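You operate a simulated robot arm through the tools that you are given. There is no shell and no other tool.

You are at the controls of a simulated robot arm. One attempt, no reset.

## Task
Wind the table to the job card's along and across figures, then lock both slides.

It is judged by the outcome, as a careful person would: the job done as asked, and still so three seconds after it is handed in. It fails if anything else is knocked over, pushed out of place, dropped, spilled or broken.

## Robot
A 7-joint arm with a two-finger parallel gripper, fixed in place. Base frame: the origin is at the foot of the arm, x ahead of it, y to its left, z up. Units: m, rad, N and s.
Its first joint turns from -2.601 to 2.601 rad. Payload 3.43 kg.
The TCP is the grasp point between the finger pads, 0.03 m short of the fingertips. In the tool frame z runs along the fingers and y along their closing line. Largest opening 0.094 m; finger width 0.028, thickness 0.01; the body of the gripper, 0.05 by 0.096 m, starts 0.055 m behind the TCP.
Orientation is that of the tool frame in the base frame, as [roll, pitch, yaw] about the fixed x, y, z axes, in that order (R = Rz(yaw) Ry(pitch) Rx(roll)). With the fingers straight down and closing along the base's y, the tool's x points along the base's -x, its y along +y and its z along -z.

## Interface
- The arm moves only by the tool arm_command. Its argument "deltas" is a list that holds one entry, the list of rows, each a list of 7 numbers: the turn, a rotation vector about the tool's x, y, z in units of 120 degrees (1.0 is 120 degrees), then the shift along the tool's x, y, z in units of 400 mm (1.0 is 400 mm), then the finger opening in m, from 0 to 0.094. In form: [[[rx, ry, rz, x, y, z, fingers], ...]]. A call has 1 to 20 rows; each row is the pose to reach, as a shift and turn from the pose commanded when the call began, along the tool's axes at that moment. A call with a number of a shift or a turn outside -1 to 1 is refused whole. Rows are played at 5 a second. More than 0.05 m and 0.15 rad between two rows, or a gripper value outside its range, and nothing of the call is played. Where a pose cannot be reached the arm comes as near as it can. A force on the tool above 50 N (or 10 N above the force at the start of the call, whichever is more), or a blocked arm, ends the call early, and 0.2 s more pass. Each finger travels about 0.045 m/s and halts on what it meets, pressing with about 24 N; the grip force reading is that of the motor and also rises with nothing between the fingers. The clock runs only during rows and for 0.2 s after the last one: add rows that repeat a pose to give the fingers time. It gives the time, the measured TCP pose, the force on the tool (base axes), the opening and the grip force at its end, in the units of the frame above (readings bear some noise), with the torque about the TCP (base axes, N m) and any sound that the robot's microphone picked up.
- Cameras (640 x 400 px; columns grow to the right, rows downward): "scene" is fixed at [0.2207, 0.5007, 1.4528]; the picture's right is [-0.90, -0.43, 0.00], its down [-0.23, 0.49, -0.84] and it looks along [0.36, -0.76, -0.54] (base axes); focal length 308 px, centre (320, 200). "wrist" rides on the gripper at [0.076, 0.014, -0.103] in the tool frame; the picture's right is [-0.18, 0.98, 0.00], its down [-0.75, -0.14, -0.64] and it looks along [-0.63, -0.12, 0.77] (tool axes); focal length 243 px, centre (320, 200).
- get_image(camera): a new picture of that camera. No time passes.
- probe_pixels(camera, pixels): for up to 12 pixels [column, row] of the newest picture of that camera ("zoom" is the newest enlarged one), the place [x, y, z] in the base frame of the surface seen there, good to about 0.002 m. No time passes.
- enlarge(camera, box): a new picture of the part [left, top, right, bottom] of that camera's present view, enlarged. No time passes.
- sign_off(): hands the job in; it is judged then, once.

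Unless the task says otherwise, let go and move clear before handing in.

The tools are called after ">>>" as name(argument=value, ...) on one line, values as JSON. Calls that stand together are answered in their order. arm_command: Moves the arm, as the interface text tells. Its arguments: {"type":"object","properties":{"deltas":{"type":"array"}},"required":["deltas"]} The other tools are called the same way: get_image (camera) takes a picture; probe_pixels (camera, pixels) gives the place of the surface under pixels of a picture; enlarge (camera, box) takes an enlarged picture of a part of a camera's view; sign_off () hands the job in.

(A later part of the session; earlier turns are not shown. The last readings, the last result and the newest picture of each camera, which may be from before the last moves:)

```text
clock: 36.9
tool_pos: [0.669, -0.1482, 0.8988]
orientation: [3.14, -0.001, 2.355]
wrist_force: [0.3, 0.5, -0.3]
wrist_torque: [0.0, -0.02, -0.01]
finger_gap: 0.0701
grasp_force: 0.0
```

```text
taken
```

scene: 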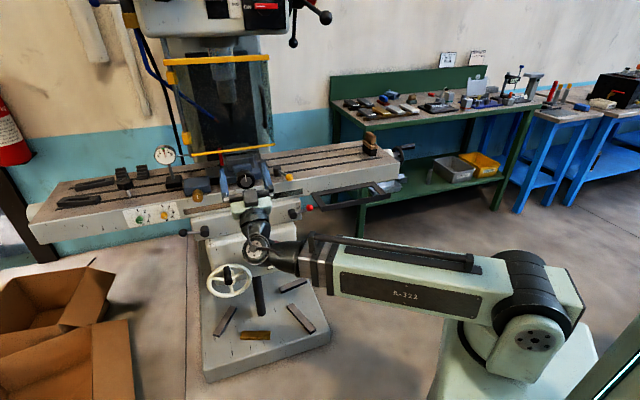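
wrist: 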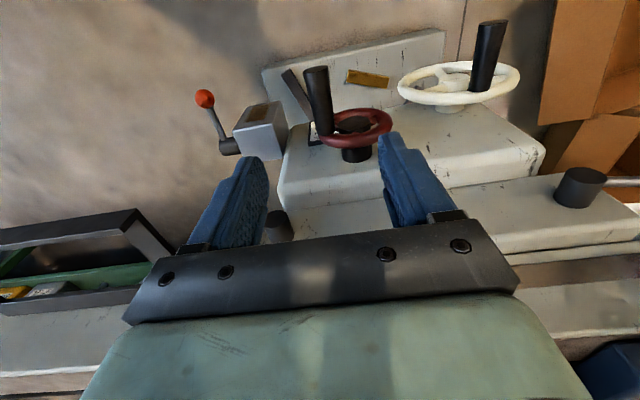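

Aligned over the handle (U 0.368). Descending around it with open fingers.

>>> arm_command(deltas=[[[0, 0, 0, 0, -0.004, 0.09, 0.07], [0, 0, 0, 0, -0.004, 0.18, 0.07], [0, 0, 0, 0, -0.004, 0.27, 0.07], [0, 0, 0, 0, -0.004, 0.35, 0.07], [0, 0, 0, 0, -0.004, 0.4125, 0.07], [0, 0, 0, 0, -0.004, 0.4125, 0.07]]])

>>> arm_command(deltas=[[[0, -0.06, 0, 0, 0, 0, 0.07], [0, -0.12, 0, 0, 0, 0, 0.07], [0, -0.18, 0, 0, 0, 0, 0.07], [0, -0.24, 0, 0, 0, 0, 0.07], [0, -0.3, 0, 0, 0, 0, 0.07], [0, -0.36, 0, 0, 0, 0, 0.07], [0, -0.42, 0, 0, 0, 0, 0.07]]])

>>> get_image(camera="wrist")

>>> get_image(camera="scene")

```text
clock: 38.3
tool_pos: [0.6673, -0.1514, 0.7335]
orientation: [3.14, 0.002, 2.354]
wrist_force: [-0.2, 0.3, 0.3]
wrist_torque: [-0.03, -0.01, -0.02]
finger_gap: 0.0699
grasp_force: 0.0
```

```text
clock: 39.9
tool_pos: [0.6683, -0.1512, 0.735]
orientation: [3.139, 0.883, 2.352]
wrist_force: [0.6, -0.3, 0.2]
wrist_torque: [-0.01, 0.01, -0.01]
finger_gap: 0.0701
grasp_force: 0.0
```

```text
taken
```

wrist: 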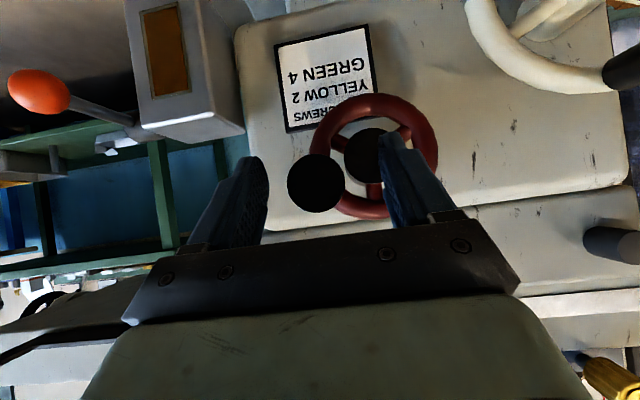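

```text
taken
```

scene: 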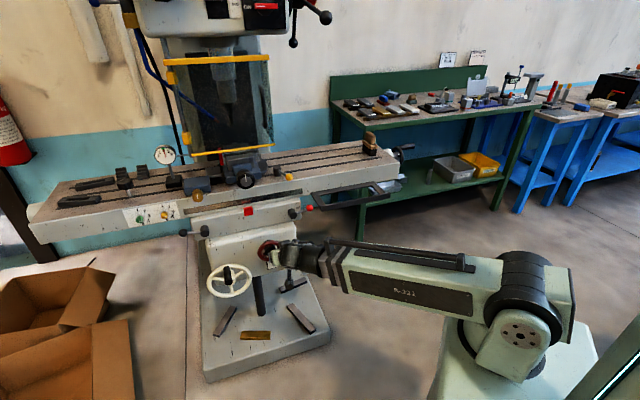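

Tilting at 51° works without contact. I'll continue to 90° so the tool lies along the handle.

>>> arm_command(deltas=[[[0, -0.06, 0, 0, 0, 0, 0.07], [0, -0.12, 0, 0, 0, 0, 0.07], [0, -0.18, 0, 0, 0, 0, 0.07], [0, -0.24, 0, 0, 0, 0, 0.07], [0, -0.29, 0, 0, 0, 0, 0.07], [0, -0.328, 0, 0, 0, 0, 0.07]]])

>>> get_image(camera="wrist")

>>> enlarge(camera="scene", box=[220, 190, 340, 310])

```text
clock: 41.3
tool_pos: [0.6675, -0.1517, 0.7346]
orientation: [1.722, 1.571, 0.934]
wrist_force: [-0.1, 0.8, -0.4]
wrist_torque: [0.0, -0.01, 0.0]
finger_gap: 0.0699
grasp_force: 0.0
```

```text
taken
```

wrist: 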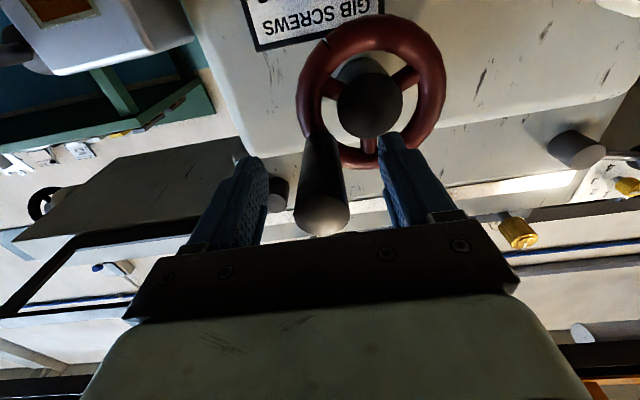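

```text
3.33 times, centred on (280, 250) of scene
```

zoom: 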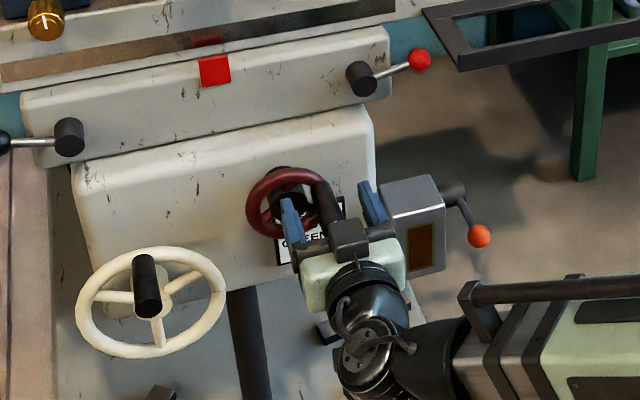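

The tool now lies along the handle with the handle centred between the open fingers. I'll roll the tool −90° (counter-clockwise) around the handle to get room for a long clockwise stroke.

>>> arm_command(deltas=[[[0, 0, -0.068, 0, 0.005, 0, 0.07], [0, 0, -0.136, 0, 0.005, 0, 0.07], [0, 0, -0.204, 0, 0.005, 0, 0.07], [0, 0, -0.272, 0, 0.005, 0, 0.07], [0, 0, -0.34, 0, 0.005, 0, 0.07], [0, 0, -0.408, 0, 0.005, 0, 0.07], [0, 0, -0.476, 0, 0.005, 0, 0.07], [0, 0, -0.544, 0, 0.005, 0, 0.07], [0, 0, -0.612, 0, 0.005, 0, 0.07], [0, 0, -0.68, 0, 0.005, 0, 0.07], [0, 0, -0.75, 0, 0.005, 0, 0.07]]])

>>> get_image(camera="wrist")

>>> enlarge(camera="scene", box=[220, 190, 340, 310])

```text
clock: 43.7
tool_pos: [0.6691, -0.1506, 0.7349]
orientation: [-1.571, -0.001, -2.358]
wrist_force: [0.2, -0.6, -0.4]
wrist_torque: [0.02, -0.01, 0.01]
finger_gap: 0.0702
grasp_force: 0.1
```

```text
taken
```

wrist: 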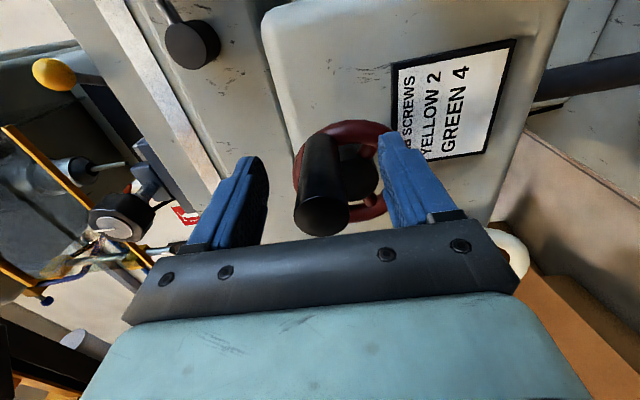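

```text
3.33 times, centred on (280, 250) of scene
```

zoom: 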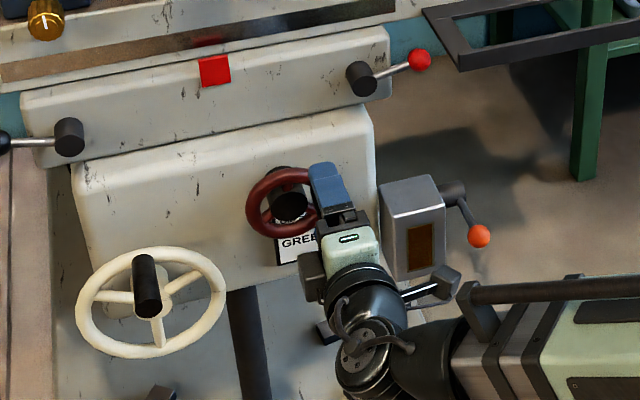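

Roll −90° reached without contact. I'll try another −28° so the closing line matches the wheel tangent.

>>> arm_command(deltas=[[[0, 0, -0.06, 0, 0, 0, 0.07], [0, 0, -0.12, 0, 0, 0, 0.07], [0, 0, -0.18, 0, 0, 0, 0.07], [0, 0, -0.24, 0, 0, 0, 0.07]]])

>>> get_image(camera="wrist")

```text
clock: 44.7
tool_pos: [0.6689, -0.1508, 0.7339]
orientation: [-1.573, -0.503, -2.354]
wrist_force: [0.7, 1.3, 0.4]
wrist_torque: [0.03, -0.04, -0.01]
finger_gap: 0.07
grasp_force: 0.0
```

```text
taken
```

wrist: 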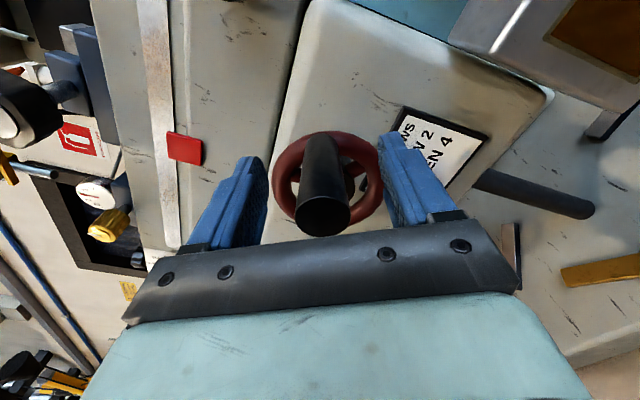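

Now the closing line is tangent to the wheel. I'll probe the handle tip and hub once more in this view to set the circle exactly.

>>> enlarge(camera="wrist", box=[250, 110, 400, 240])

>>> probe_pixels(camera="wrist", pixels=[[323, 215], [302, 215], [344, 215], [323, 202], [323, 228], [323, 150], [310, 150], [333, 150], [285, 170], [372, 165], [345, 165], [350, 172]])

```text
3.08 times, centred on (325, 175) of wrist
```

zoom: 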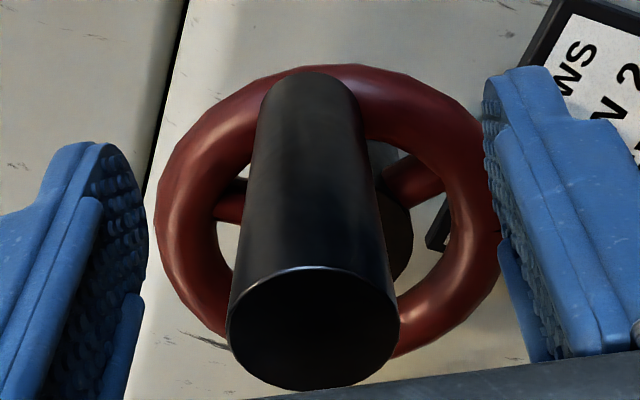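

```text
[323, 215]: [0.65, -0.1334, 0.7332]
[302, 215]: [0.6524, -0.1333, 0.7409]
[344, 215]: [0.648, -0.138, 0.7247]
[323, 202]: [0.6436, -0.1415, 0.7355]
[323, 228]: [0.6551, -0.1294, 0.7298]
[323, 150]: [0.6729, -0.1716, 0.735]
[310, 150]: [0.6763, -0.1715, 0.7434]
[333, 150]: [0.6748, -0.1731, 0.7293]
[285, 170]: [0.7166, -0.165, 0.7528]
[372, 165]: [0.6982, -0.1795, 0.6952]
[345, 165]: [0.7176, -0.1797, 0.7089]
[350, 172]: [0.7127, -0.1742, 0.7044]
```

The handle lies within 2 mm of the TCP, with tool x radial and tool y tangential to the wheel (R≈0.0387). I'll close to a loose 31 mm cage and turn 64° clockwise while rolling with the wheel.

>>> arm_command(deltas=[[[0, 0, 0, 0, 0, 0, 0.05], [0, 0, 0, 0, 0, 0, 0.031], [0, 0, 0, 0, 0, 0, 0.031], [0, 0, 0, 0, 0, 0, 0.031], [0, 0, 0.0667, -0.0009, 0.0135, 0, 0.031], [0, 0, 0.1333, -0.0037, 0.0267, 0, 0.031], [0, 0, 0.2, -0.0084, 0.0394, 0, 0.031], [0, 0, 0.2667, -0.0147, 0.0513, 0, 0.031]]])

>>> get_image(camera="wrist")

>>> enlarge(camera="scene", box=[220, 190, 340, 310])

```text
clock: 46.5
tool_pos: [0.6658, -0.154, 0.7132]
orientation: [-1.572, 0.058, -2.358]
wrist_force: [-0.4, -1.0, 2.5]
wrist_torque: [0.05, 0.01, 0.03]
finger_gap: 0.0325
grasp_force: 1.7
```

```text
taken
```

wrist: 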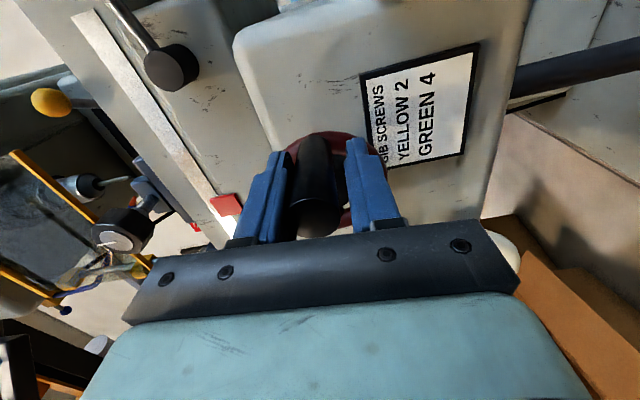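

```text
3.33 times, centred on (280, 250) of scene
```

zoom: 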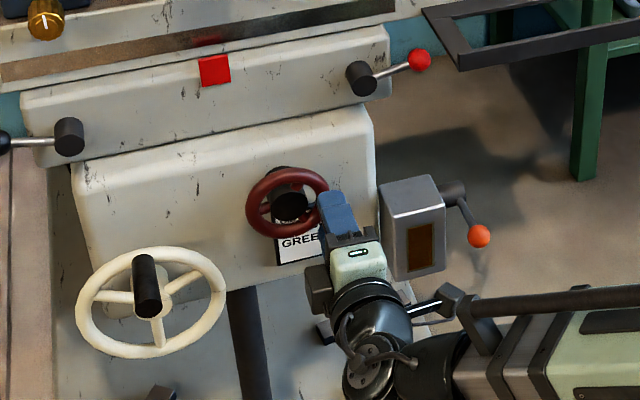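

Forces are tiny (2.5 N) and the handle is moving in the cage. I'll continue the stroke by another 104°.

>>> arm_command(deltas=[[[0, 0, 0.0667, -0.0009, 0.0135, 0, 0.031], [0, 0, 0.1333, -0.0037, 0.0267, 0, 0.031], [0, 0, 0.2, -0.0084, 0.0394, 0, 0.031], [0, 0, 0.2667, -0.0147, 0.0513, 0, 0.031], [0, 0, 0.3333, -0.0226, 0.0622, 0, 0.031], [0, 0, 0.4, -0.032, 0.0719, 0, 0.031], [0, 0, 0.4667, -0.0427, 0.0803, 0, 0.031], [0, 0, 0.5333, -0.0544, 0.087, 0, 0.031], [0, 0, 0.6, -0.0669, 0.0921, 0, 0.031], [0, 0, 0.6667, -0.08, 0.0953, 0, 0.031], [0, 0, 0.7333, -0.0934, 0.0967, 0, 0.031], [0, 0, 0.8, -0.1069, 0.0963, 0, 0.031], [0, 0, 0.8667, -0.1202, 0.0939, 0, 0.031]]])

>>> get_image(camera="wrist")

>>> enlarge(camera="scene", box=[220, 190, 340, 310])

```text
clock: 49.3
tool_pos: [0.7018, -0.1177, 0.6779]
orientation: [1.577, 1.266, 0.791]
wrist_force: [-1.1, -2.2, -0.2]
wrist_torque: [-0.01, -0.03, 0.08]
finger_gap: 0.0326
grasp_force: 1.7
```

```text
taken
```

wrist: 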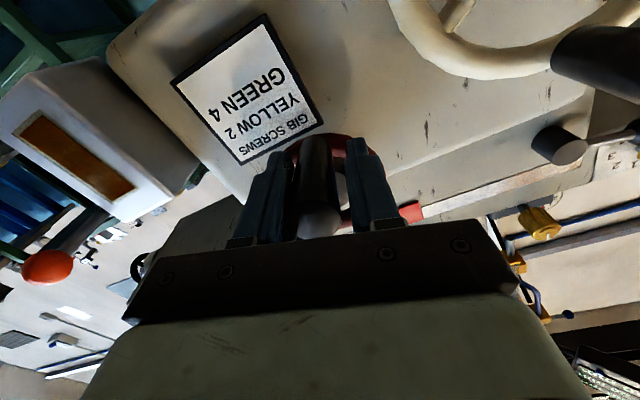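

```text
3.33 times, centred on (280, 250) of scene
```

zoom: 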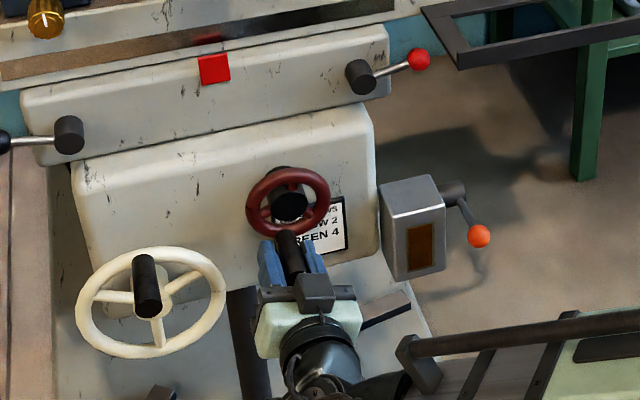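

The handle is at about 195° with negligible forces. I'll continue another 80°.

>>> arm_command(deltas=[[[0, 0, 0.0667, -0.0009, 0.0135, 0, 0.031], [0, 0, 0.1333, -0.0037, 0.0267, 0, 0.031], [0, 0, 0.2, -0.0084, 0.0394, 0, 0.031], [0, 0, 0.2667, -0.0147, 0.0513, 0, 0.031], [0, 0, 0.3333, -0.0226, 0.0622, 0, 0.031], [0, 0, 0.4, -0.032, 0.0719, 0, 0.031], [0, 0, 0.4667, -0.0427, 0.0803, 0, 0.031], [0, 0, 0.5333, -0.0544, 0.087, 0, 0.031], [0, 0, 0.6, -0.0669, 0.0921, 0, 0.031], [0, 0, 0.6667, -0.08, 0.0953, 0, 0.031]]])

>>> get_image(camera="wrist")

>>> enlarge(camera="scene", box=[220, 190, 340, 310])

```text
clock: 51.5
tool_pos: [0.7556, -0.1403, 0.9202]
orientation: [1.772, 0.02, 0.821]
wrist_force: [0.3, -0.3, 0.3]
wrist_torque: [0.0, 0.0, -0.01]
finger_gap: 0.0309
grasp_force: 0.0
out of reach, approached as far as the arm can: row 4, 5, 6, 7, 8, 9, 10
```

```text
taken
```

wrist: 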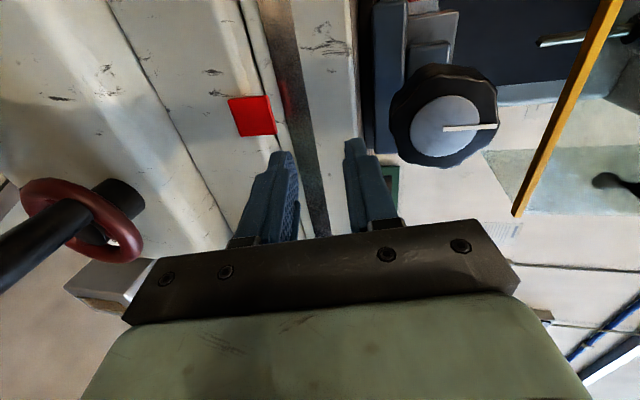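

```text
3.33 times, centred on (280, 250) of scene
```

zoom: 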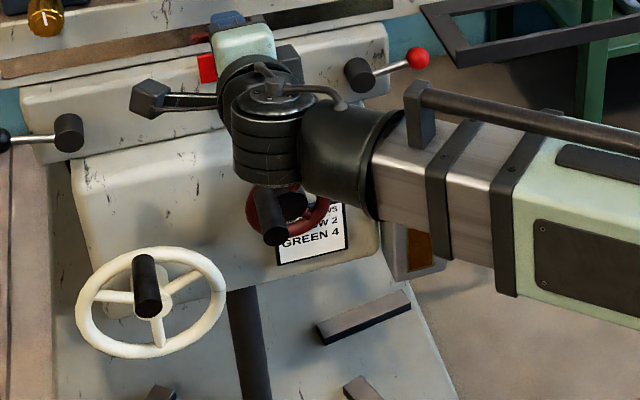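

The arm hit a roll limit (about +45°) and drifted up off the handle; it's now clear of contact (force ~0) but near the table front. I'll back straight out and then check what the wheel and surroundings look like.

>>> arm_command(deltas=[[[0, 0, 0, 0, 0, -0.06, 0.031], [0, 0, 0, 0, 0, -0.13, 0.031], [0, 0, 0, 0, 0, -0.2, 0.031]]])

>>> get_image(camera="scene")

>>> get_image(camera="wrist")

```text
clock: 52.3
tool_pos: [0.698, -0.0895, 0.9344]
orientation: [1.773, 0.021, 0.818]
wrist_force: [0.5, -0.7, -0.1]
wrist_torque: [-0.01, -0.03, -0.04]
finger_gap: 0.0312
grasp_force: 0.0
```

```text
taken
```

scene: 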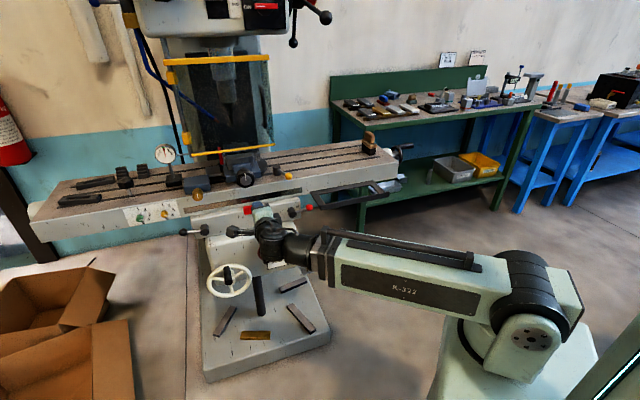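

```text
taken
```

wrist: 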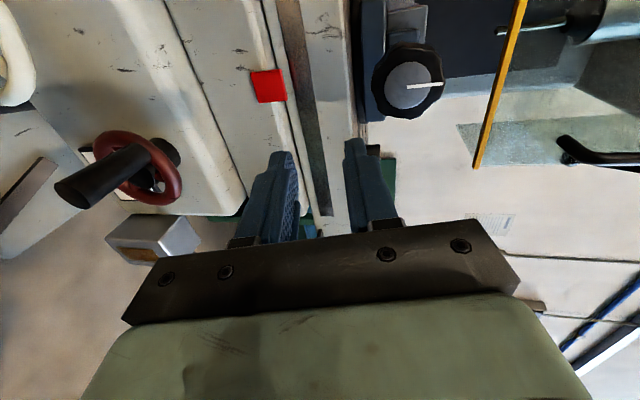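

Nothing else appears disturbed. I'll probe the wheel's handle in this view to find its current angle.

>>> enlarge(camera="wrist", box=[40, 110, 200, 230])

>>> probe_pixels(camera="wrist", pixels=[[70, 193], [58, 187], [84, 203], [100, 175], [130, 160], [160, 183], [125, 135], [165, 145], [177, 175], [95, 190]])

```text
3.33 times, centred on (120, 170) of wrist
```

zoom: 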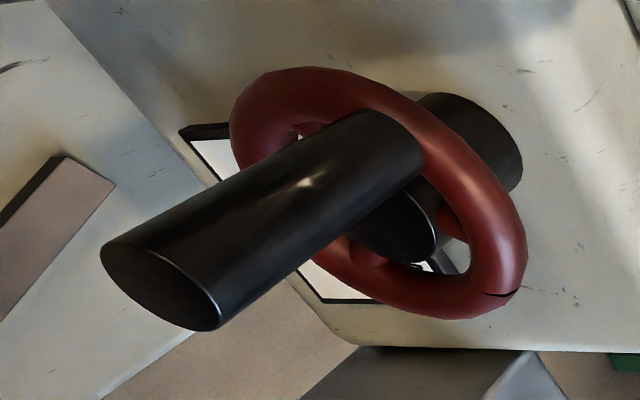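

```text
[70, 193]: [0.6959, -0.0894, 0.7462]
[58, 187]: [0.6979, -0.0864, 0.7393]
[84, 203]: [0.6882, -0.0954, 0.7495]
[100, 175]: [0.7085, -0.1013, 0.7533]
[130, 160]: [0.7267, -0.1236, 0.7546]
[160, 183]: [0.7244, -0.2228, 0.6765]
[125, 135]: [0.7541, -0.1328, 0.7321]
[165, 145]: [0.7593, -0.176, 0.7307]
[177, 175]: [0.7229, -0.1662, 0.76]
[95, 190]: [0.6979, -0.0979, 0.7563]
```

The handle is now at about 316° (U 0.4265, z 0.742), so the drift carried the wheel most of the way. I'll unroll the tool and go read the DRO.

>>> arm_command(deltas=[[[0, 0, -0.068, 0, 0, -0.01, 0.02], [0, 0, -0.136, 0, 0, -0.02, 0.0], [0, 0, -0.204, 0, 0, -0.03, 0.0], [0, 0, -0.272, 0, 0, -0.03, 0.0], [0, 0, -0.34, 0, 0, -0.03, 0.0], [0, 0, -0.408, 0, 0, -0.03, 0.0], [0, 0, -0.476, 0, 0, -0.03, 0.0], [0, 0, -0.544, 0, 0, -0.03, 0.0], [0, 0, -0.612, 0, 0, -0.03, 0.0], [0, 0, -0.68, 0, 0, -0.03, 0.0], [0, 0, -0.75, 0, 0, -0.03, 0.0]]])

```text
clock: 54.7
tool_pos: [0.697, -0.0806, 0.9342]
orientation: [-3.011, 1.369, 2.519]
wrist_force: [-0.7, 0.0, -1.0]
wrist_torque: [-0.01, -0.02, 0.0]
finger_gap: 0.0001
grasp_force: 24.4
out of reach, approached as far as the arm can: row 2, 3, 4, 5, 6, 7, 8, 9, 10, 11
```

>>> arm_command(deltas=[[[0, -0.042, 0, -0.072, 0.0388, -0.052, 0.0], [0, -0.085, 0, -0.145, 0.0776, -0.105, 0.0], [0, -0.127, 0, -0.218, 0.1163, -0.1575, 0.0], [0, -0.17, 0, -0.29, 0.155, -0.21, 0.0], [0, -0.212, 0, -0.363, 0.194, -0.2625, 0.0], [0, -0.255, 0, -0.435, 0.2327, -0.315, 0.0], [0, -0.297, 0, -0.508, 0.2714, -0.3675, 0.0], [0, -0.34, 0, -0.58, 0.31, -0.42, 0.0], [0, -0.382, 0, -0.653, 0.349, -0.4725, 0.0]]])

>>> get_image(camera="wrist")

>>> enlarge(camera="wrist", box=[350, 90, 470, 180])

```text
clock: 56.7
tool_pos: [0.6973, 0.117, 1.2271]
orientation: [-0.04, 0.968, -0.785]
wrist_force: [0.3, 0.1, 1.2]
wrist_torque: [0.0, 0.01, -0.02]
finger_gap: 0.0002
grasp_force: 24.0
```

```text
taken
```

wrist: 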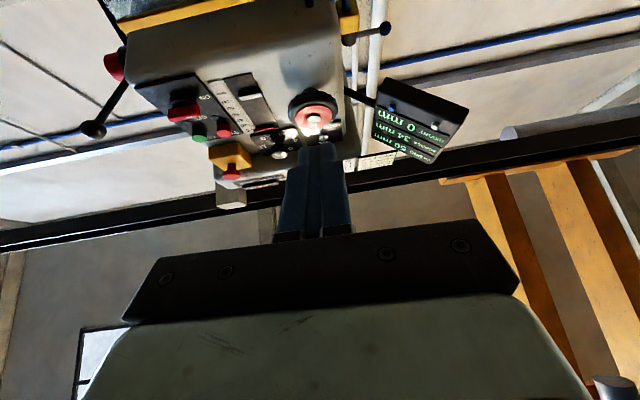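

```text
4.44 times, centred on (410, 135) of wrist
```

zoom: 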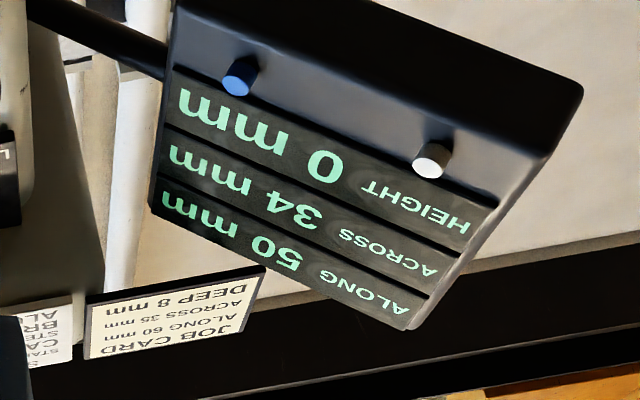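

ACROSS reads 34 as predicted (33.8), confirming 10 mm per turn; the last 44° to the handle's original 12 o'clock position gives 35. I'll go back over the handle with the tool vertical.

>>> arm_command(deltas=[[[0.0, 0.059, 0, 0.0606, -0.0216, -0.023, 0.0], [0.0, 0.118, 0, 0.121, -0.043, -0.046, 0.0], [0.0, 0.178, 0, 0.182, -0.065, -0.069, 0.0], [0.0, 0.237, 0, 0.2425, -0.086, -0.092, 0.0], [0.0, 0.296, 0, 0.303, -0.108, -0.1155, 0.0], [0.0, 0.355, 0, 0.3637, -0.129, -0.139, 0.0], [0.0, 0.415, 0, 0.424, -0.151, -0.162, 0.0], [0.0, 0.474, 0, 0.485, -0.1725, -0.185, 0.0], [0.0, 0.533, 0, 0.5455, -0.194, -0.208, 0.0]]])

```text
clock: 58.7
tool_pos: [0.6827, 0.02, 1.0002]
orientation: [-3.095, 1.051, 2.431]
wrist_force: [-1.1, 0.6, -0.2]
wrist_torque: [-0.01, 0.0, -0.01]
finger_gap: 0.0003
grasp_force: 23.8
```

>>> arm_command(deltas=[[[0, 0.063, 0.0026, 0.011, -0.0224, 0.0448, 0.01], [0, 0.1255, 0.0052, 0.022, -0.0449, 0.0895, 0.03], [0, 0.188, 0.0078, 0.033, -0.0673, 0.134, 0.05], [-0.0006, 0.251, 0.0104, 0.044, -0.0898, 0.179, 0.07], [-0.0008, 0.314, 0.013, 0.055, -0.112, 0.224, 0.07], [-0.001, 0.3765, 0.0156, 0.066, -0.1346, 0.2685, 0.07], [-0.0011, 0.439, 0.0182, 0.0774, -0.157, 0.313, 0.07], [-0.0013, 0.502, 0.0208, 0.0885, -0.1795, 0.358, 0.07]]])

>>> get_image(camera="wrist")

```text
clock: 60.5
tool_pos: [0.7111, -0.1074, 0.9008]
orientation: [3.141, 0.003, 2.354]
wrist_force: [0.0, 0.7, 0.7]
wrist_torque: [0.01, 0.01, -0.03]
finger_gap: 0.0701
grasp_force: 0.1
```

```text
taken
```

wrist: 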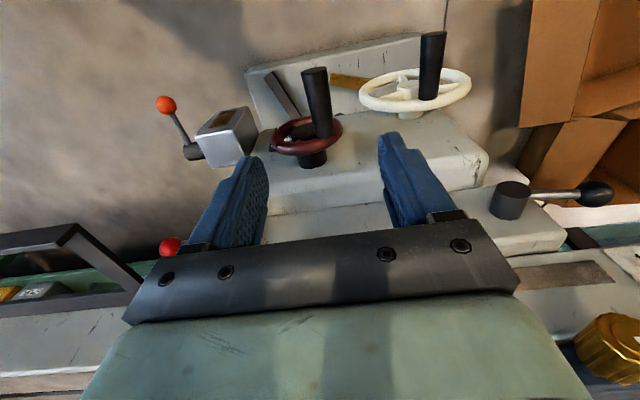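

>>> probe_pixels(camera="wrist", pixels=[[314, 72], [304, 73], [325, 73], [316, 90], [306, 90], [322, 115], [325, 132], [283, 140]])

>>> enlarge(camera="wrist", box=[260, 55, 360, 175])

```text
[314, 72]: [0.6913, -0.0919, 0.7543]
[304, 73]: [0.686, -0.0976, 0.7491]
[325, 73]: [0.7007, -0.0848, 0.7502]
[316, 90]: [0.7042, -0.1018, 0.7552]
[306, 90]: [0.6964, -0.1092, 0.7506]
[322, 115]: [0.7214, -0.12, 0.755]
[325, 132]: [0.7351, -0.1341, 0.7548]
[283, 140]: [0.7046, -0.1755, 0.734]
```

```text
3.33 times, centred on (310, 115) of wrist
```

zoom: 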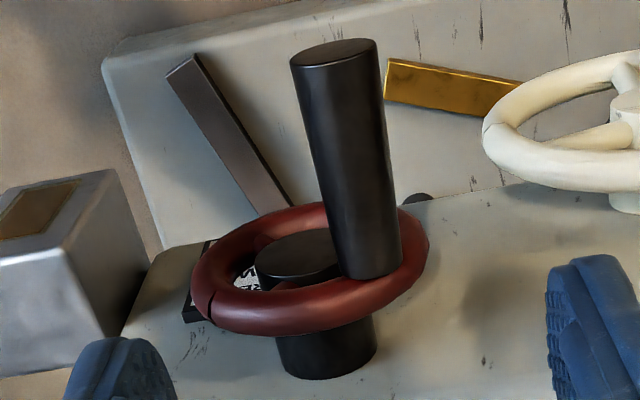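

The handle is 41° short of 12 o'clock (centre U 0.4255, z 0.7405). I'll descend around it and then push it along its circle to the top, ending centred at U=0.4008.

>>> arm_command(deltas=[[[0, 0, 0, 0, -0.0035, 0.09, 0.07], [0, 0, 0, 0, -0.0035, 0.18, 0.07], [0, 0, 0, 0, -0.0035, 0.27, 0.07], [0, 0, 0, 0, -0.0035, 0.35, 0.07], [0, 0, 0, 0, -0.0035, 0.4, 0.07], [0, 0, 0, 0, -0.0035, 0.4, 0.05], [0, 0, 0, 0, -0.0035, 0.4, 0.033], [0, 0, 0, 0, -0.0035, 0.4, 0.033], [0, 0, 0, 0, -0.0035, 0.4, 0.033]]])

>>> arm_command(deltas=[[[0, 0, 0, 0, -0.0105, -0.008, 0.033], [0, 0, 0, 0, -0.022, -0.0143, 0.033], [0, 0, 0, 0, -0.034, -0.019, 0.033], [0, 0, 0, 0, -0.047, -0.022, 0.033], [0, 0, 0, 0, -0.0618, -0.023, 0.033], [0, 0, 0, 0, -0.0618, -0.023, 0.033]]])

>>> get_image(camera="wrist")

```text
clock: 62.5
tool_pos: [0.7104, -0.1078, 0.7419]
orientation: [-3.141, 0.003, 2.356]
wrist_force: [0.1, 0.1, -0.2]
wrist_torque: [0.03, 0.01, -0.01]
finger_gap: 0.0329
grasp_force: 0.2
```

```text
clock: 63.9
tool_pos: [0.6922, -0.1268, 0.7496]
orientation: [3.141, 0.003, 2.358]
wrist_force: [2.5, 2.2, 1.3]
wrist_torque: [0.04, 0.01, -0.02]
finger_gap: 0.0345
grasp_force: 1.7
```

```text
taken
```

wrist: 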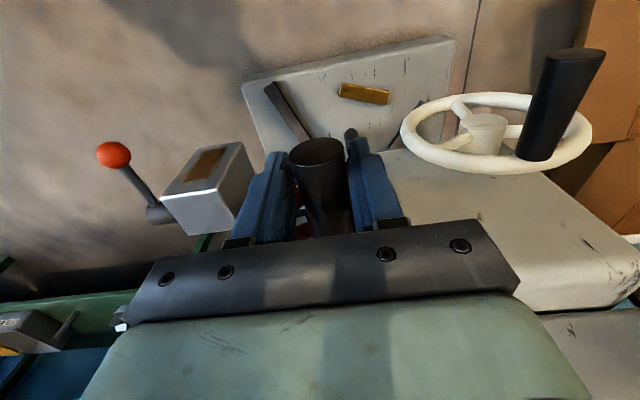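

>>> arm_command(deltas=[[[0, 0, 0, 0, 0.001, 0, 0.03], [0, 0, 0, 0, 0.002, 0, 0.024], [0, 0, 0, 0, 0.002, 0, 0.022], [0, 0, 0, 0, 0.002, 0, 0.022]]])

>>> enlarge(camera="scene", box=[230, 215, 310, 275])

```text
clock: 64.9
tool_pos: [0.693, -0.126, 0.7491]
orientation: [-3.141, 0.004, 2.356]
wrist_force: [-2.0, -1.3, -2.5]
wrist_torque: [-0.27, -0.15, 0.04]
finger_gap: 0.0294
grasp_force: 44.8
```

```text
6.67 times, centred on (270, 245) of scene
```

zoom: 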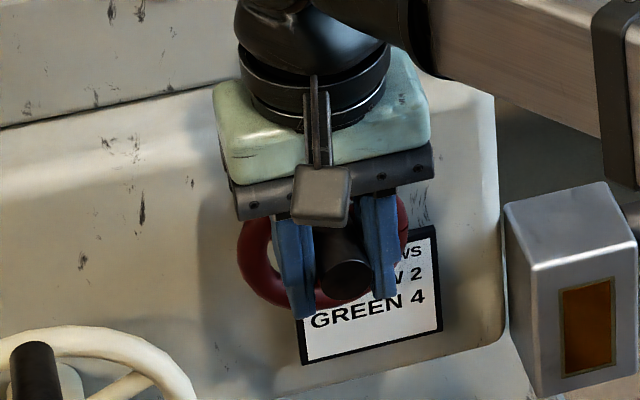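

Gripped and centred at U=0.4009, z 0.749 — the handle is back at 12 o'clock after a full turn. I'll let go and rise clear.

>>> arm_command(deltas=[[[0, 0, 0, 0, 0, 0, 0.045], [0, 0, 0, 0, 0, 0, 0.06], [0, 0, 0, 0, 0, -0.06, 0.06], [0, 0, 0, 0, 0, -0.16, 0.06], [0, 0, 0, 0, 0, -0.26, 0.06], [0, 0, 0, 0, 0, -0.36, 0.06], [0, 0, 0, 0, 0, -0.46, 0.06]]])

>>> get_image(camera="wrist")

>>> get_image(camera="scene")

```text
clock: 66.5
tool_pos: [0.6922, -0.1256, 0.9334]
orientation: [-3.14, 0.004, 2.358]
wrist_force: [0.4, 0.3, 0.4]
wrist_torque: [-0.03, 0.0, 0.02]
finger_gap: 0.06
grasp_force: 0.1
```

```text
taken
```

wrist: 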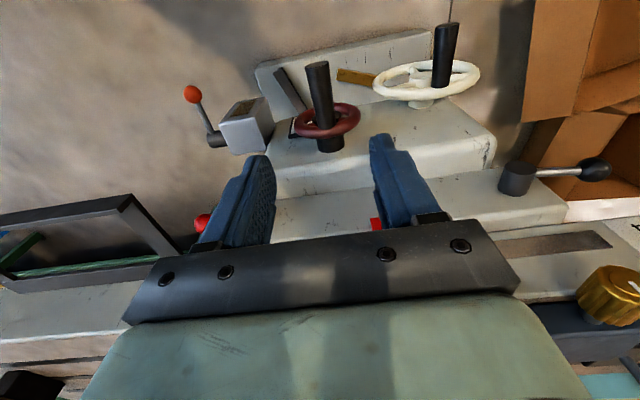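

```text
taken
```

scene: 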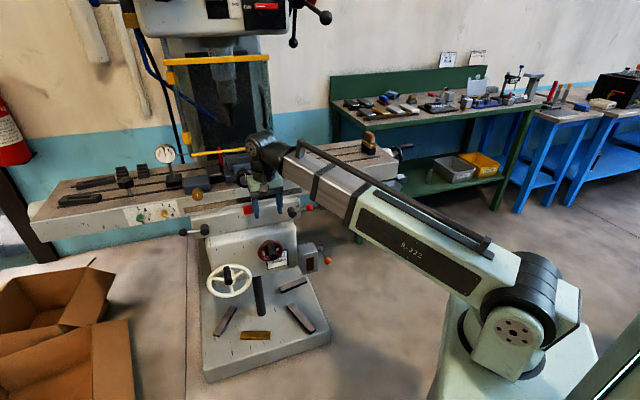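

Across is done mechanically. Now I'll examine the black wheel at the table's right end.

>>> enlarge(camera="scene", box=[355, 120, 435, 180])

>>> probe_pixels(camera="scene", pixels=[[396, 152], [400, 145], [408, 146], [413, 145], [401, 160], [404, 155], [393, 158], [399, 165], [370, 141], [391, 182], [250, 211], [395, 187]])

```text
6.67 times, centred on (395, 150) of scene
```

zoom: 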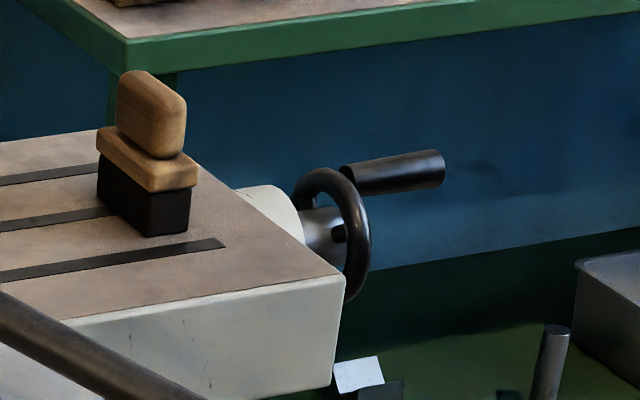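

```text
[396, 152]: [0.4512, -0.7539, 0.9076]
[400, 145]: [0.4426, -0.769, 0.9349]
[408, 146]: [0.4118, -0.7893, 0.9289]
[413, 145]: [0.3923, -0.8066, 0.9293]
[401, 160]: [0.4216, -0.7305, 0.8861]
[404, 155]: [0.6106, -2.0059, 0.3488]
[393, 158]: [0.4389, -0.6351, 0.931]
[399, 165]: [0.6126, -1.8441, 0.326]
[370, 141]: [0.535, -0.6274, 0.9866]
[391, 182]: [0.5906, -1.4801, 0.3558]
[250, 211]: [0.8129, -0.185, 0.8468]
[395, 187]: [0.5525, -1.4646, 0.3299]
```

The red tag moved from N=−0.696 to −0.706, i.e. the saddle went 10 mm inward, matching +10 mm. The black wheel's handle lies near (U −0.28, N −0.85, z 0.93), along the table axis. I'll swing the arm toward the right end at a safe height.

>>> arm_command(deltas=[[[0, 0, 0, -0.005, -0.06, -0.061, 0.06], [0, 0, 0, -0.011, -0.12, -0.121, 0.06], [0, 0, 0, -0.016, -0.181, -0.182, 0.06], [0, 0, 0, -0.0215, -0.241, -0.2425, 0.06], [0, 0, 0, -0.0609, -0.3279, -0.2568, 0.06], [0, 0, 0, -0.1002, -0.4149, -0.2711, 0.06], [0, 0, 0, -0.1396, -0.5018, -0.2854, 0.06], [0, 0, 0, -0.1789, -0.5887, -0.2996, 0.06], [0, 0, 0, -0.2183, -0.6757, -0.3139, 0.06], [0, 0, 0, -0.2576, -0.7626, -0.3282, 0.06], [0, 0, 0, -0.297, -0.8495, -0.3425, 0.06]]])

>>> get_image(camera="wrist")

```text
clock: 68.9
tool_pos: [0.5353, -0.4482, 1.0711]
orientation: [-3.14, 0.003, 2.358]
wrist_force: [-0.4, 0.1, 0.0]
wrist_torque: [0.01, -0.02, -0.01]
finger_gap: 0.06
grasp_force: 0.1
```

```text
taken
```

wrist: 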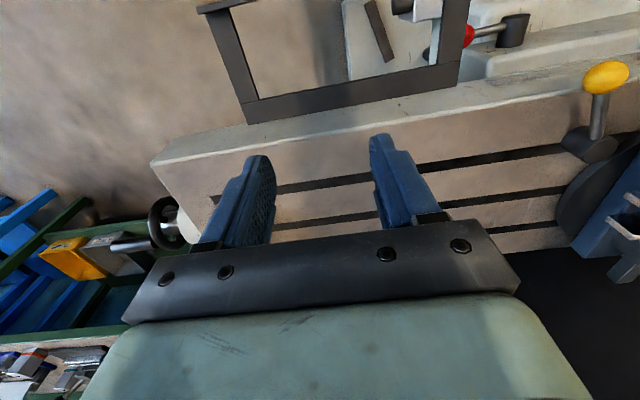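

>>> get_image(camera="scene")

>>> enlarge(camera="scene", box=[340, 110, 420, 170])

>>> probe_pixels(camera="zoom", pixels=[[270, 155], [240, 160], [290, 170], [265, 220], [260, 290], [440, 270], [475, 235], [530, 250], [410, 270], [330, 340]])

```text
taken
```

scene: 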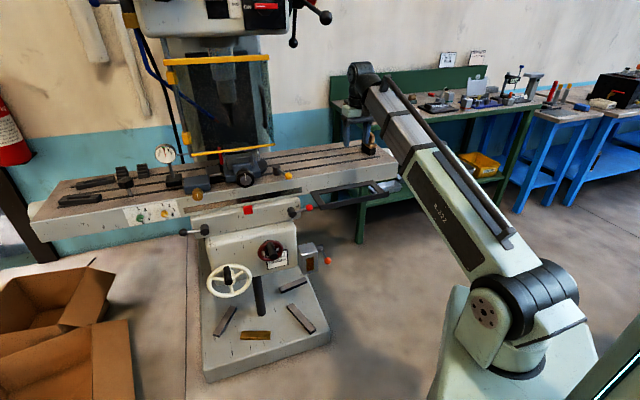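

```text
6.67 times, centred on (380, 140) of scene
```

zoom: 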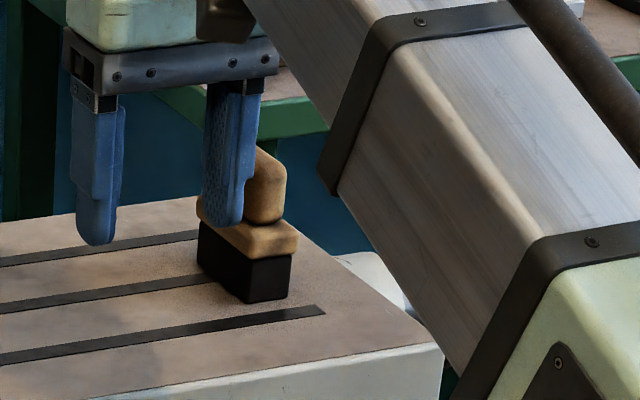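

```text
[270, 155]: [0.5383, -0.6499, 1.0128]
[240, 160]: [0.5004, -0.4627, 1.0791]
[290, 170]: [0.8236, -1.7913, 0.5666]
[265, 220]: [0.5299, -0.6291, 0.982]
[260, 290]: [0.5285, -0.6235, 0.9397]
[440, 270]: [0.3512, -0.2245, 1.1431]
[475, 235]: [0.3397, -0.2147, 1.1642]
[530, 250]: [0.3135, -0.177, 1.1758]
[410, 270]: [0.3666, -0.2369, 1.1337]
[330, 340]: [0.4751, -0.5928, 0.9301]
```

The wooden brush on the table reaches z≈1.02 at U −0.12…−0.04, N<−0.81. I'll pass in front of it, then move over to the wheel, turning the tool 90° so the fingers close across the handle.

>>> arm_command(deltas=[[[0, 0, 0.06, 0, -0.0934, -0.01, 0.06], [0, 0, 0.12, 0, -0.1869, -0.02, 0.06], [0, 0, 0.18, 0, -0.2803, -0.03, 0.06], [0, 0, 0.24, 0, -0.3737, -0.03, 0.06], [0, 0, 0.3, 0, -0.4671, -0.03, 0.06], [0, 0, 0.36, 0, -0.5606, -0.03, 0.06], [0, 0, 0.42, 0, -0.654, -0.03, 0.06], [0, 0, 0.48, -0.05, -0.654, -0.03, 0.06], [0, 0, 0.54, -0.1, -0.654, -0.03, 0.06]]])

>>> get_image(camera="wrist")

```text
clock: 70.9
tool_pos: [0.378, -0.6624, 1.0812]
orientation: [3.138, 0.003, 1.225]
wrist_force: [-0.1, 0.8, 0.7]
wrist_torque: [-0.02, -0.02, 0.01]
finger_gap: 0.06
grasp_force: 0.0
```

```text
taken
```

wrist: 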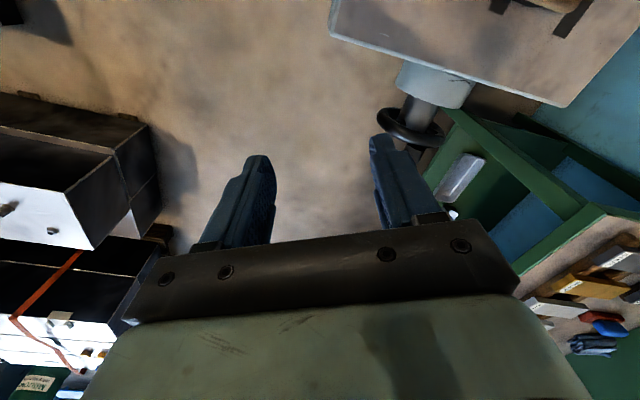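

>>> arm_command(deltas=[[[0, 0, 0.0525, -0.034, 0.029, 0, 0.06], [0, 0, 0.105, -0.0685, 0.0575, 0, 0.06], [0, 0, 0.1575, -0.103, 0.086, 0, 0.06], [0, 0, 0.21, -0.137, 0.115, 0, 0.06]]])

>>> get_image(camera="wrist")

```text
clock: 71.9
tool_pos: [0.4035, -0.7293, 1.082]
orientation: [3.139, 0.0, 0.785]
wrist_force: [0.1, -0.3, 0.9]
wrist_torque: [0.03, -0.04, 0.04]
finger_gap: 0.0599
grasp_force: 0.1
```

```text
taken
```

wrist: 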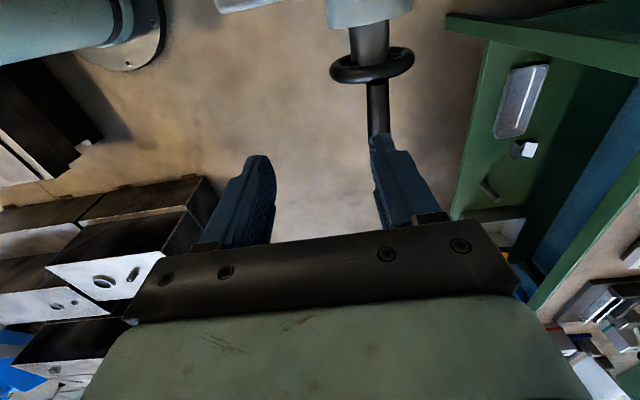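

The wheel (ring at [372,67]) and its handle ([378,110]) are visible from above. I'll zoom and probe them.

>>> enlarge(camera="wrist", box=[310, 20, 440, 150])

>>> probe_pixels(camera="wrist", pixels=[[334, 72], [411, 63], [372, 80], [368, 50], [369, 40], [378, 90], [378, 105], [380, 122], [370, 90], [387, 90], [345, 55], [395, 50]])

```text
3.08 times, centred on (375, 85) of wrist
```

zoom: 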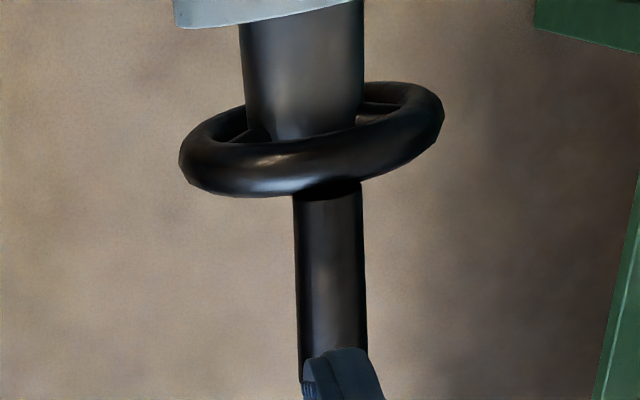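

```text
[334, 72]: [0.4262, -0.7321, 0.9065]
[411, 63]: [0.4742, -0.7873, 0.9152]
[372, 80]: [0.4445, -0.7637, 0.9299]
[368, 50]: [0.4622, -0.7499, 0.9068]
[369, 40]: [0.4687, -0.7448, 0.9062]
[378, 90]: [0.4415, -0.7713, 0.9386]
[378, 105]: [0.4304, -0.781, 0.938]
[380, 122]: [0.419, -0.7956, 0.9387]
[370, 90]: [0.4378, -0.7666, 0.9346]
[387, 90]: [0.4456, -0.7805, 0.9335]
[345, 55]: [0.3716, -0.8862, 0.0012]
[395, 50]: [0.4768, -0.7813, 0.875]
```

The black wheel's axis is at about (N −0.8575, z 0.889) with the handle at 12 o'clock (N −0.858, z 0.928, radius ≈0.0105), crank radius ≈0.038. I'll move over the handle at U −0.268 and descend around it.

>>> arm_command(deltas=[[[0, 0, 0, -0.05, 0.07, 0, 0.06], [0, 0, 0, -0.095, 0.1425, 0, 0.06], [0, 0, 0, -0.095, 0.1425, 0.08, 0.06], [0, 0, 0, -0.095, 0.1425, 0.16, 0.06], [0, 0, 0, -0.095, 0.1425, 0.2, 0.06]]])

>>> get_image(camera="wrist")

>>> enlarge(camera="scene", box=[350, 90, 450, 180])

```text
clock: 73.1
tool_pos: [0.4179, -0.7964, 1.0037]
orientation: [3.138, -0.001, 0.786]
wrist_force: [0.7, -0.2, -0.2]
wrist_torque: [-0.03, 0.03, 0.02]
finger_gap: 0.0598
grasp_force: 0.0
```

```text
taken
```

wrist: 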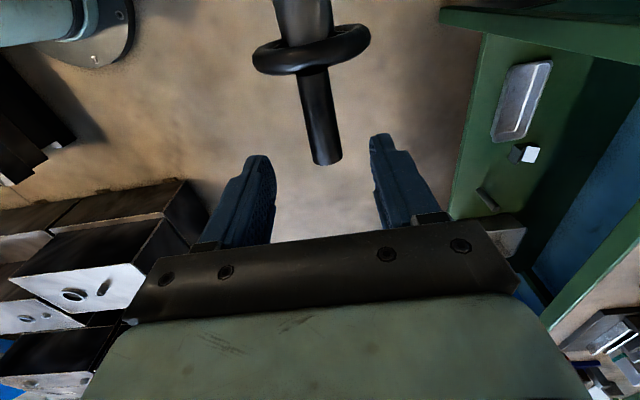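

```text
4.44 times, centred on (400, 135) of scene
```

zoom: 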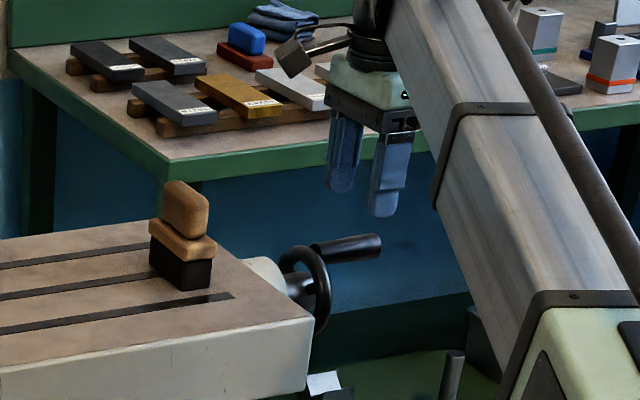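

>>> probe_pixels(camera="wrist", pixels=[[325, 150], [316, 130], [327, 130], [335, 130], [312, 95], [321, 95], [303, 95], [311, 20], [258, 62], [366, 42], [311, 72], [326, 162]])

>>> enlarge(camera="wrist", box=[240, 0, 390, 180])

```text
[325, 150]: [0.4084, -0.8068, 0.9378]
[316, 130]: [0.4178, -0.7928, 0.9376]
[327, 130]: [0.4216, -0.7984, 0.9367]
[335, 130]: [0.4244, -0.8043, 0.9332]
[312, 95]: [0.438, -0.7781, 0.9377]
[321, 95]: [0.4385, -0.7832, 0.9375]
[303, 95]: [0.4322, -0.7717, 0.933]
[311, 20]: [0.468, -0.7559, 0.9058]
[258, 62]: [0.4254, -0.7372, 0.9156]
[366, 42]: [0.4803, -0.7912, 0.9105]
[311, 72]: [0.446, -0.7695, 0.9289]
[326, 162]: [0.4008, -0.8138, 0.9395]
```

```text
2.22 times, centred on (315, 90) of wrist
```

zoom: 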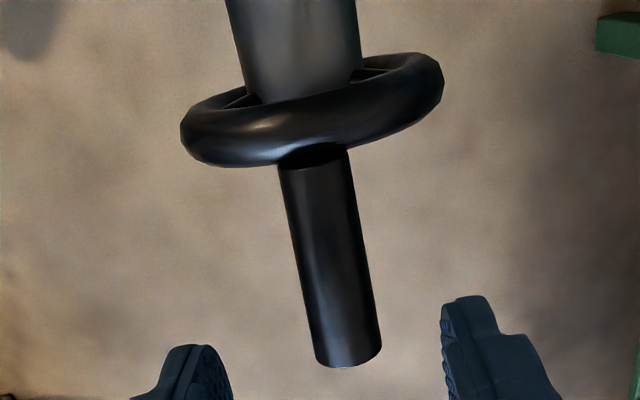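

The handle is centred at N≈−0.860, tip at U≈−0.292. I'll descend and close to measure its diameter.

>>> arm_command(deltas=[[[0, 0, 0, 0, 0.003, 0.09, 0.06], [0, 0, 0, 0, 0.003, 0.189, 0.06], [0, 0, 0, 0, 0.003, 0.189, 0.045], [0, 0, 0, 0, 0.003, 0.189, 0.03], [0, 0, 0, 0, 0.003, 0.189, 0.015], [0, 0, 0, 0, 0.003, 0.189, 0.015], [0, 0, 0, 0, 0.003, 0.189, 0.015]]])

>>> get_image(camera="wrist")

>>> enlarge(camera="scene", box=[350, 100, 450, 190])

```text
clock: 74.7
tool_pos: [0.4191, -0.7979, 0.9277]
orientation: [3.137, 0.0, 0.784]
wrist_force: [2.0, -1.2, -5.6]
wrist_torque: [-0.06, 0.0, 0.01]
finger_gap: 0.0291
grasp_force: 44.4
```

```text
taken
```

wrist: 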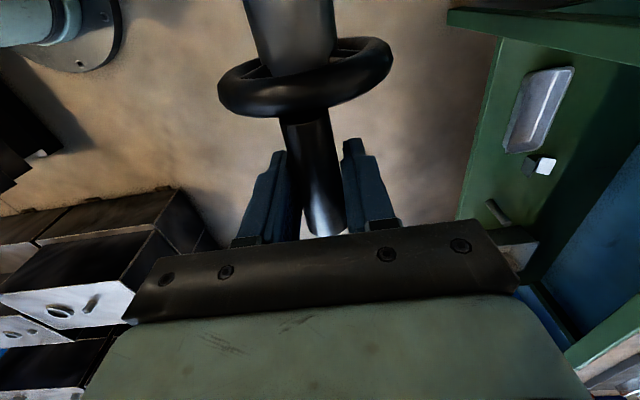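

```text
4.44 times, centred on (400, 145) of scene
```

zoom: 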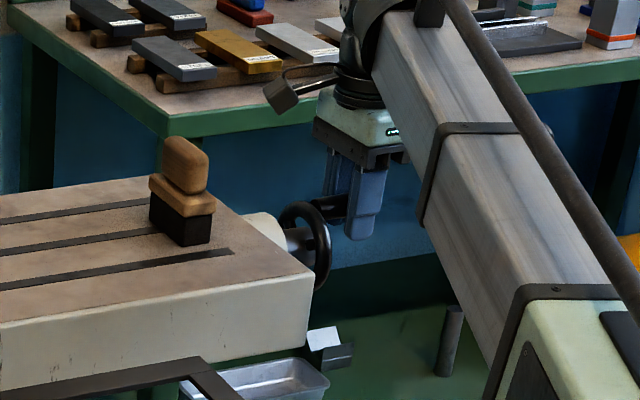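

The handle is 29.1 mm thick, like the red one (so its centre is at z≈0.923). I'll loosen to a 31 mm cage and push it 45° clockwise (as seen from the right end) as a direction test, comparing scene close-ups before and after.

>>> enlarge(camera="scene", box=[180, 195, 212, 215])

>>> arm_command(deltas=[[[0, 0, 0, 0, 0, 0.005, 0.031], [0, 0, 0, 0, 0, 0.008, 0.031], [0, 0, 0, 0, 0.013, 0.009, 0.031], [0, 0, 0, 0, 0.0258, 0.0116, 0.031], [0, 0, 0, 0, 0.0381, 0.0161, 0.031], [0, 0, 0, 0, 0.0497, 0.0222, 0.031], [0, 0, 0, 0, 0.0603, 0.0299, 0.031], [0, 0, 0, 0, 0.0663, 0.0355, 0.031]]])

>>> enlarge(camera="scene", box=[180, 195, 212, 215])

>>> get_image(camera="wrist")

```text
16.00 times, centred on (196, 205) of scene
```

zoom: 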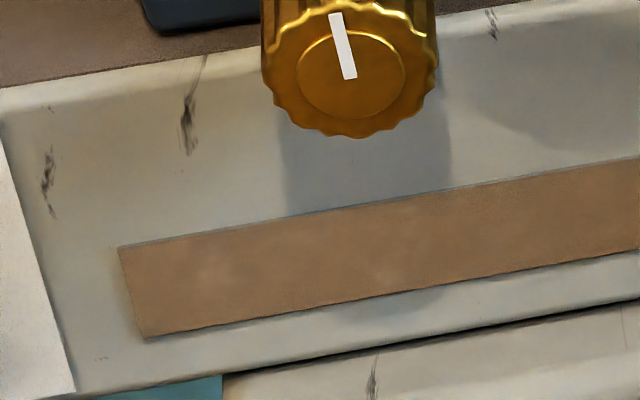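

```text
clock: 76.5
tool_pos: [0.4377, -0.8168, 0.9128]
orientation: [3.138, -0.001, 0.787]
wrist_force: [-1.6, 2.1, 0.5]
wrist_torque: [-0.01, 0.02, -0.04]
finger_gap: 0.032
grasp_force: 1.6
```

```text
16.00 times, centred on (196, 205) of scene
```

zoom: 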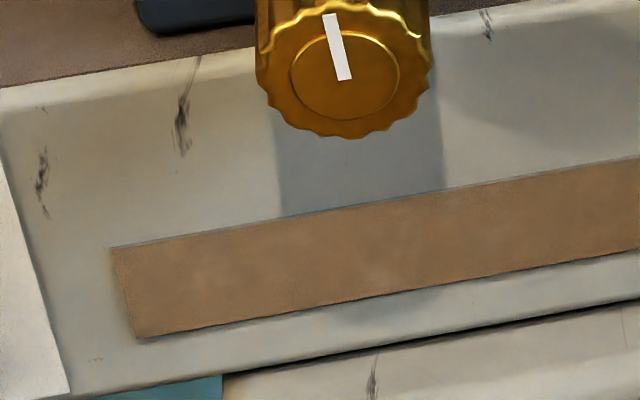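

```text
taken
```

wrist: 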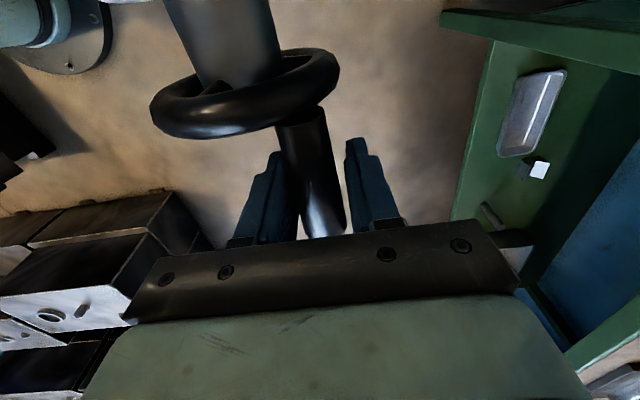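

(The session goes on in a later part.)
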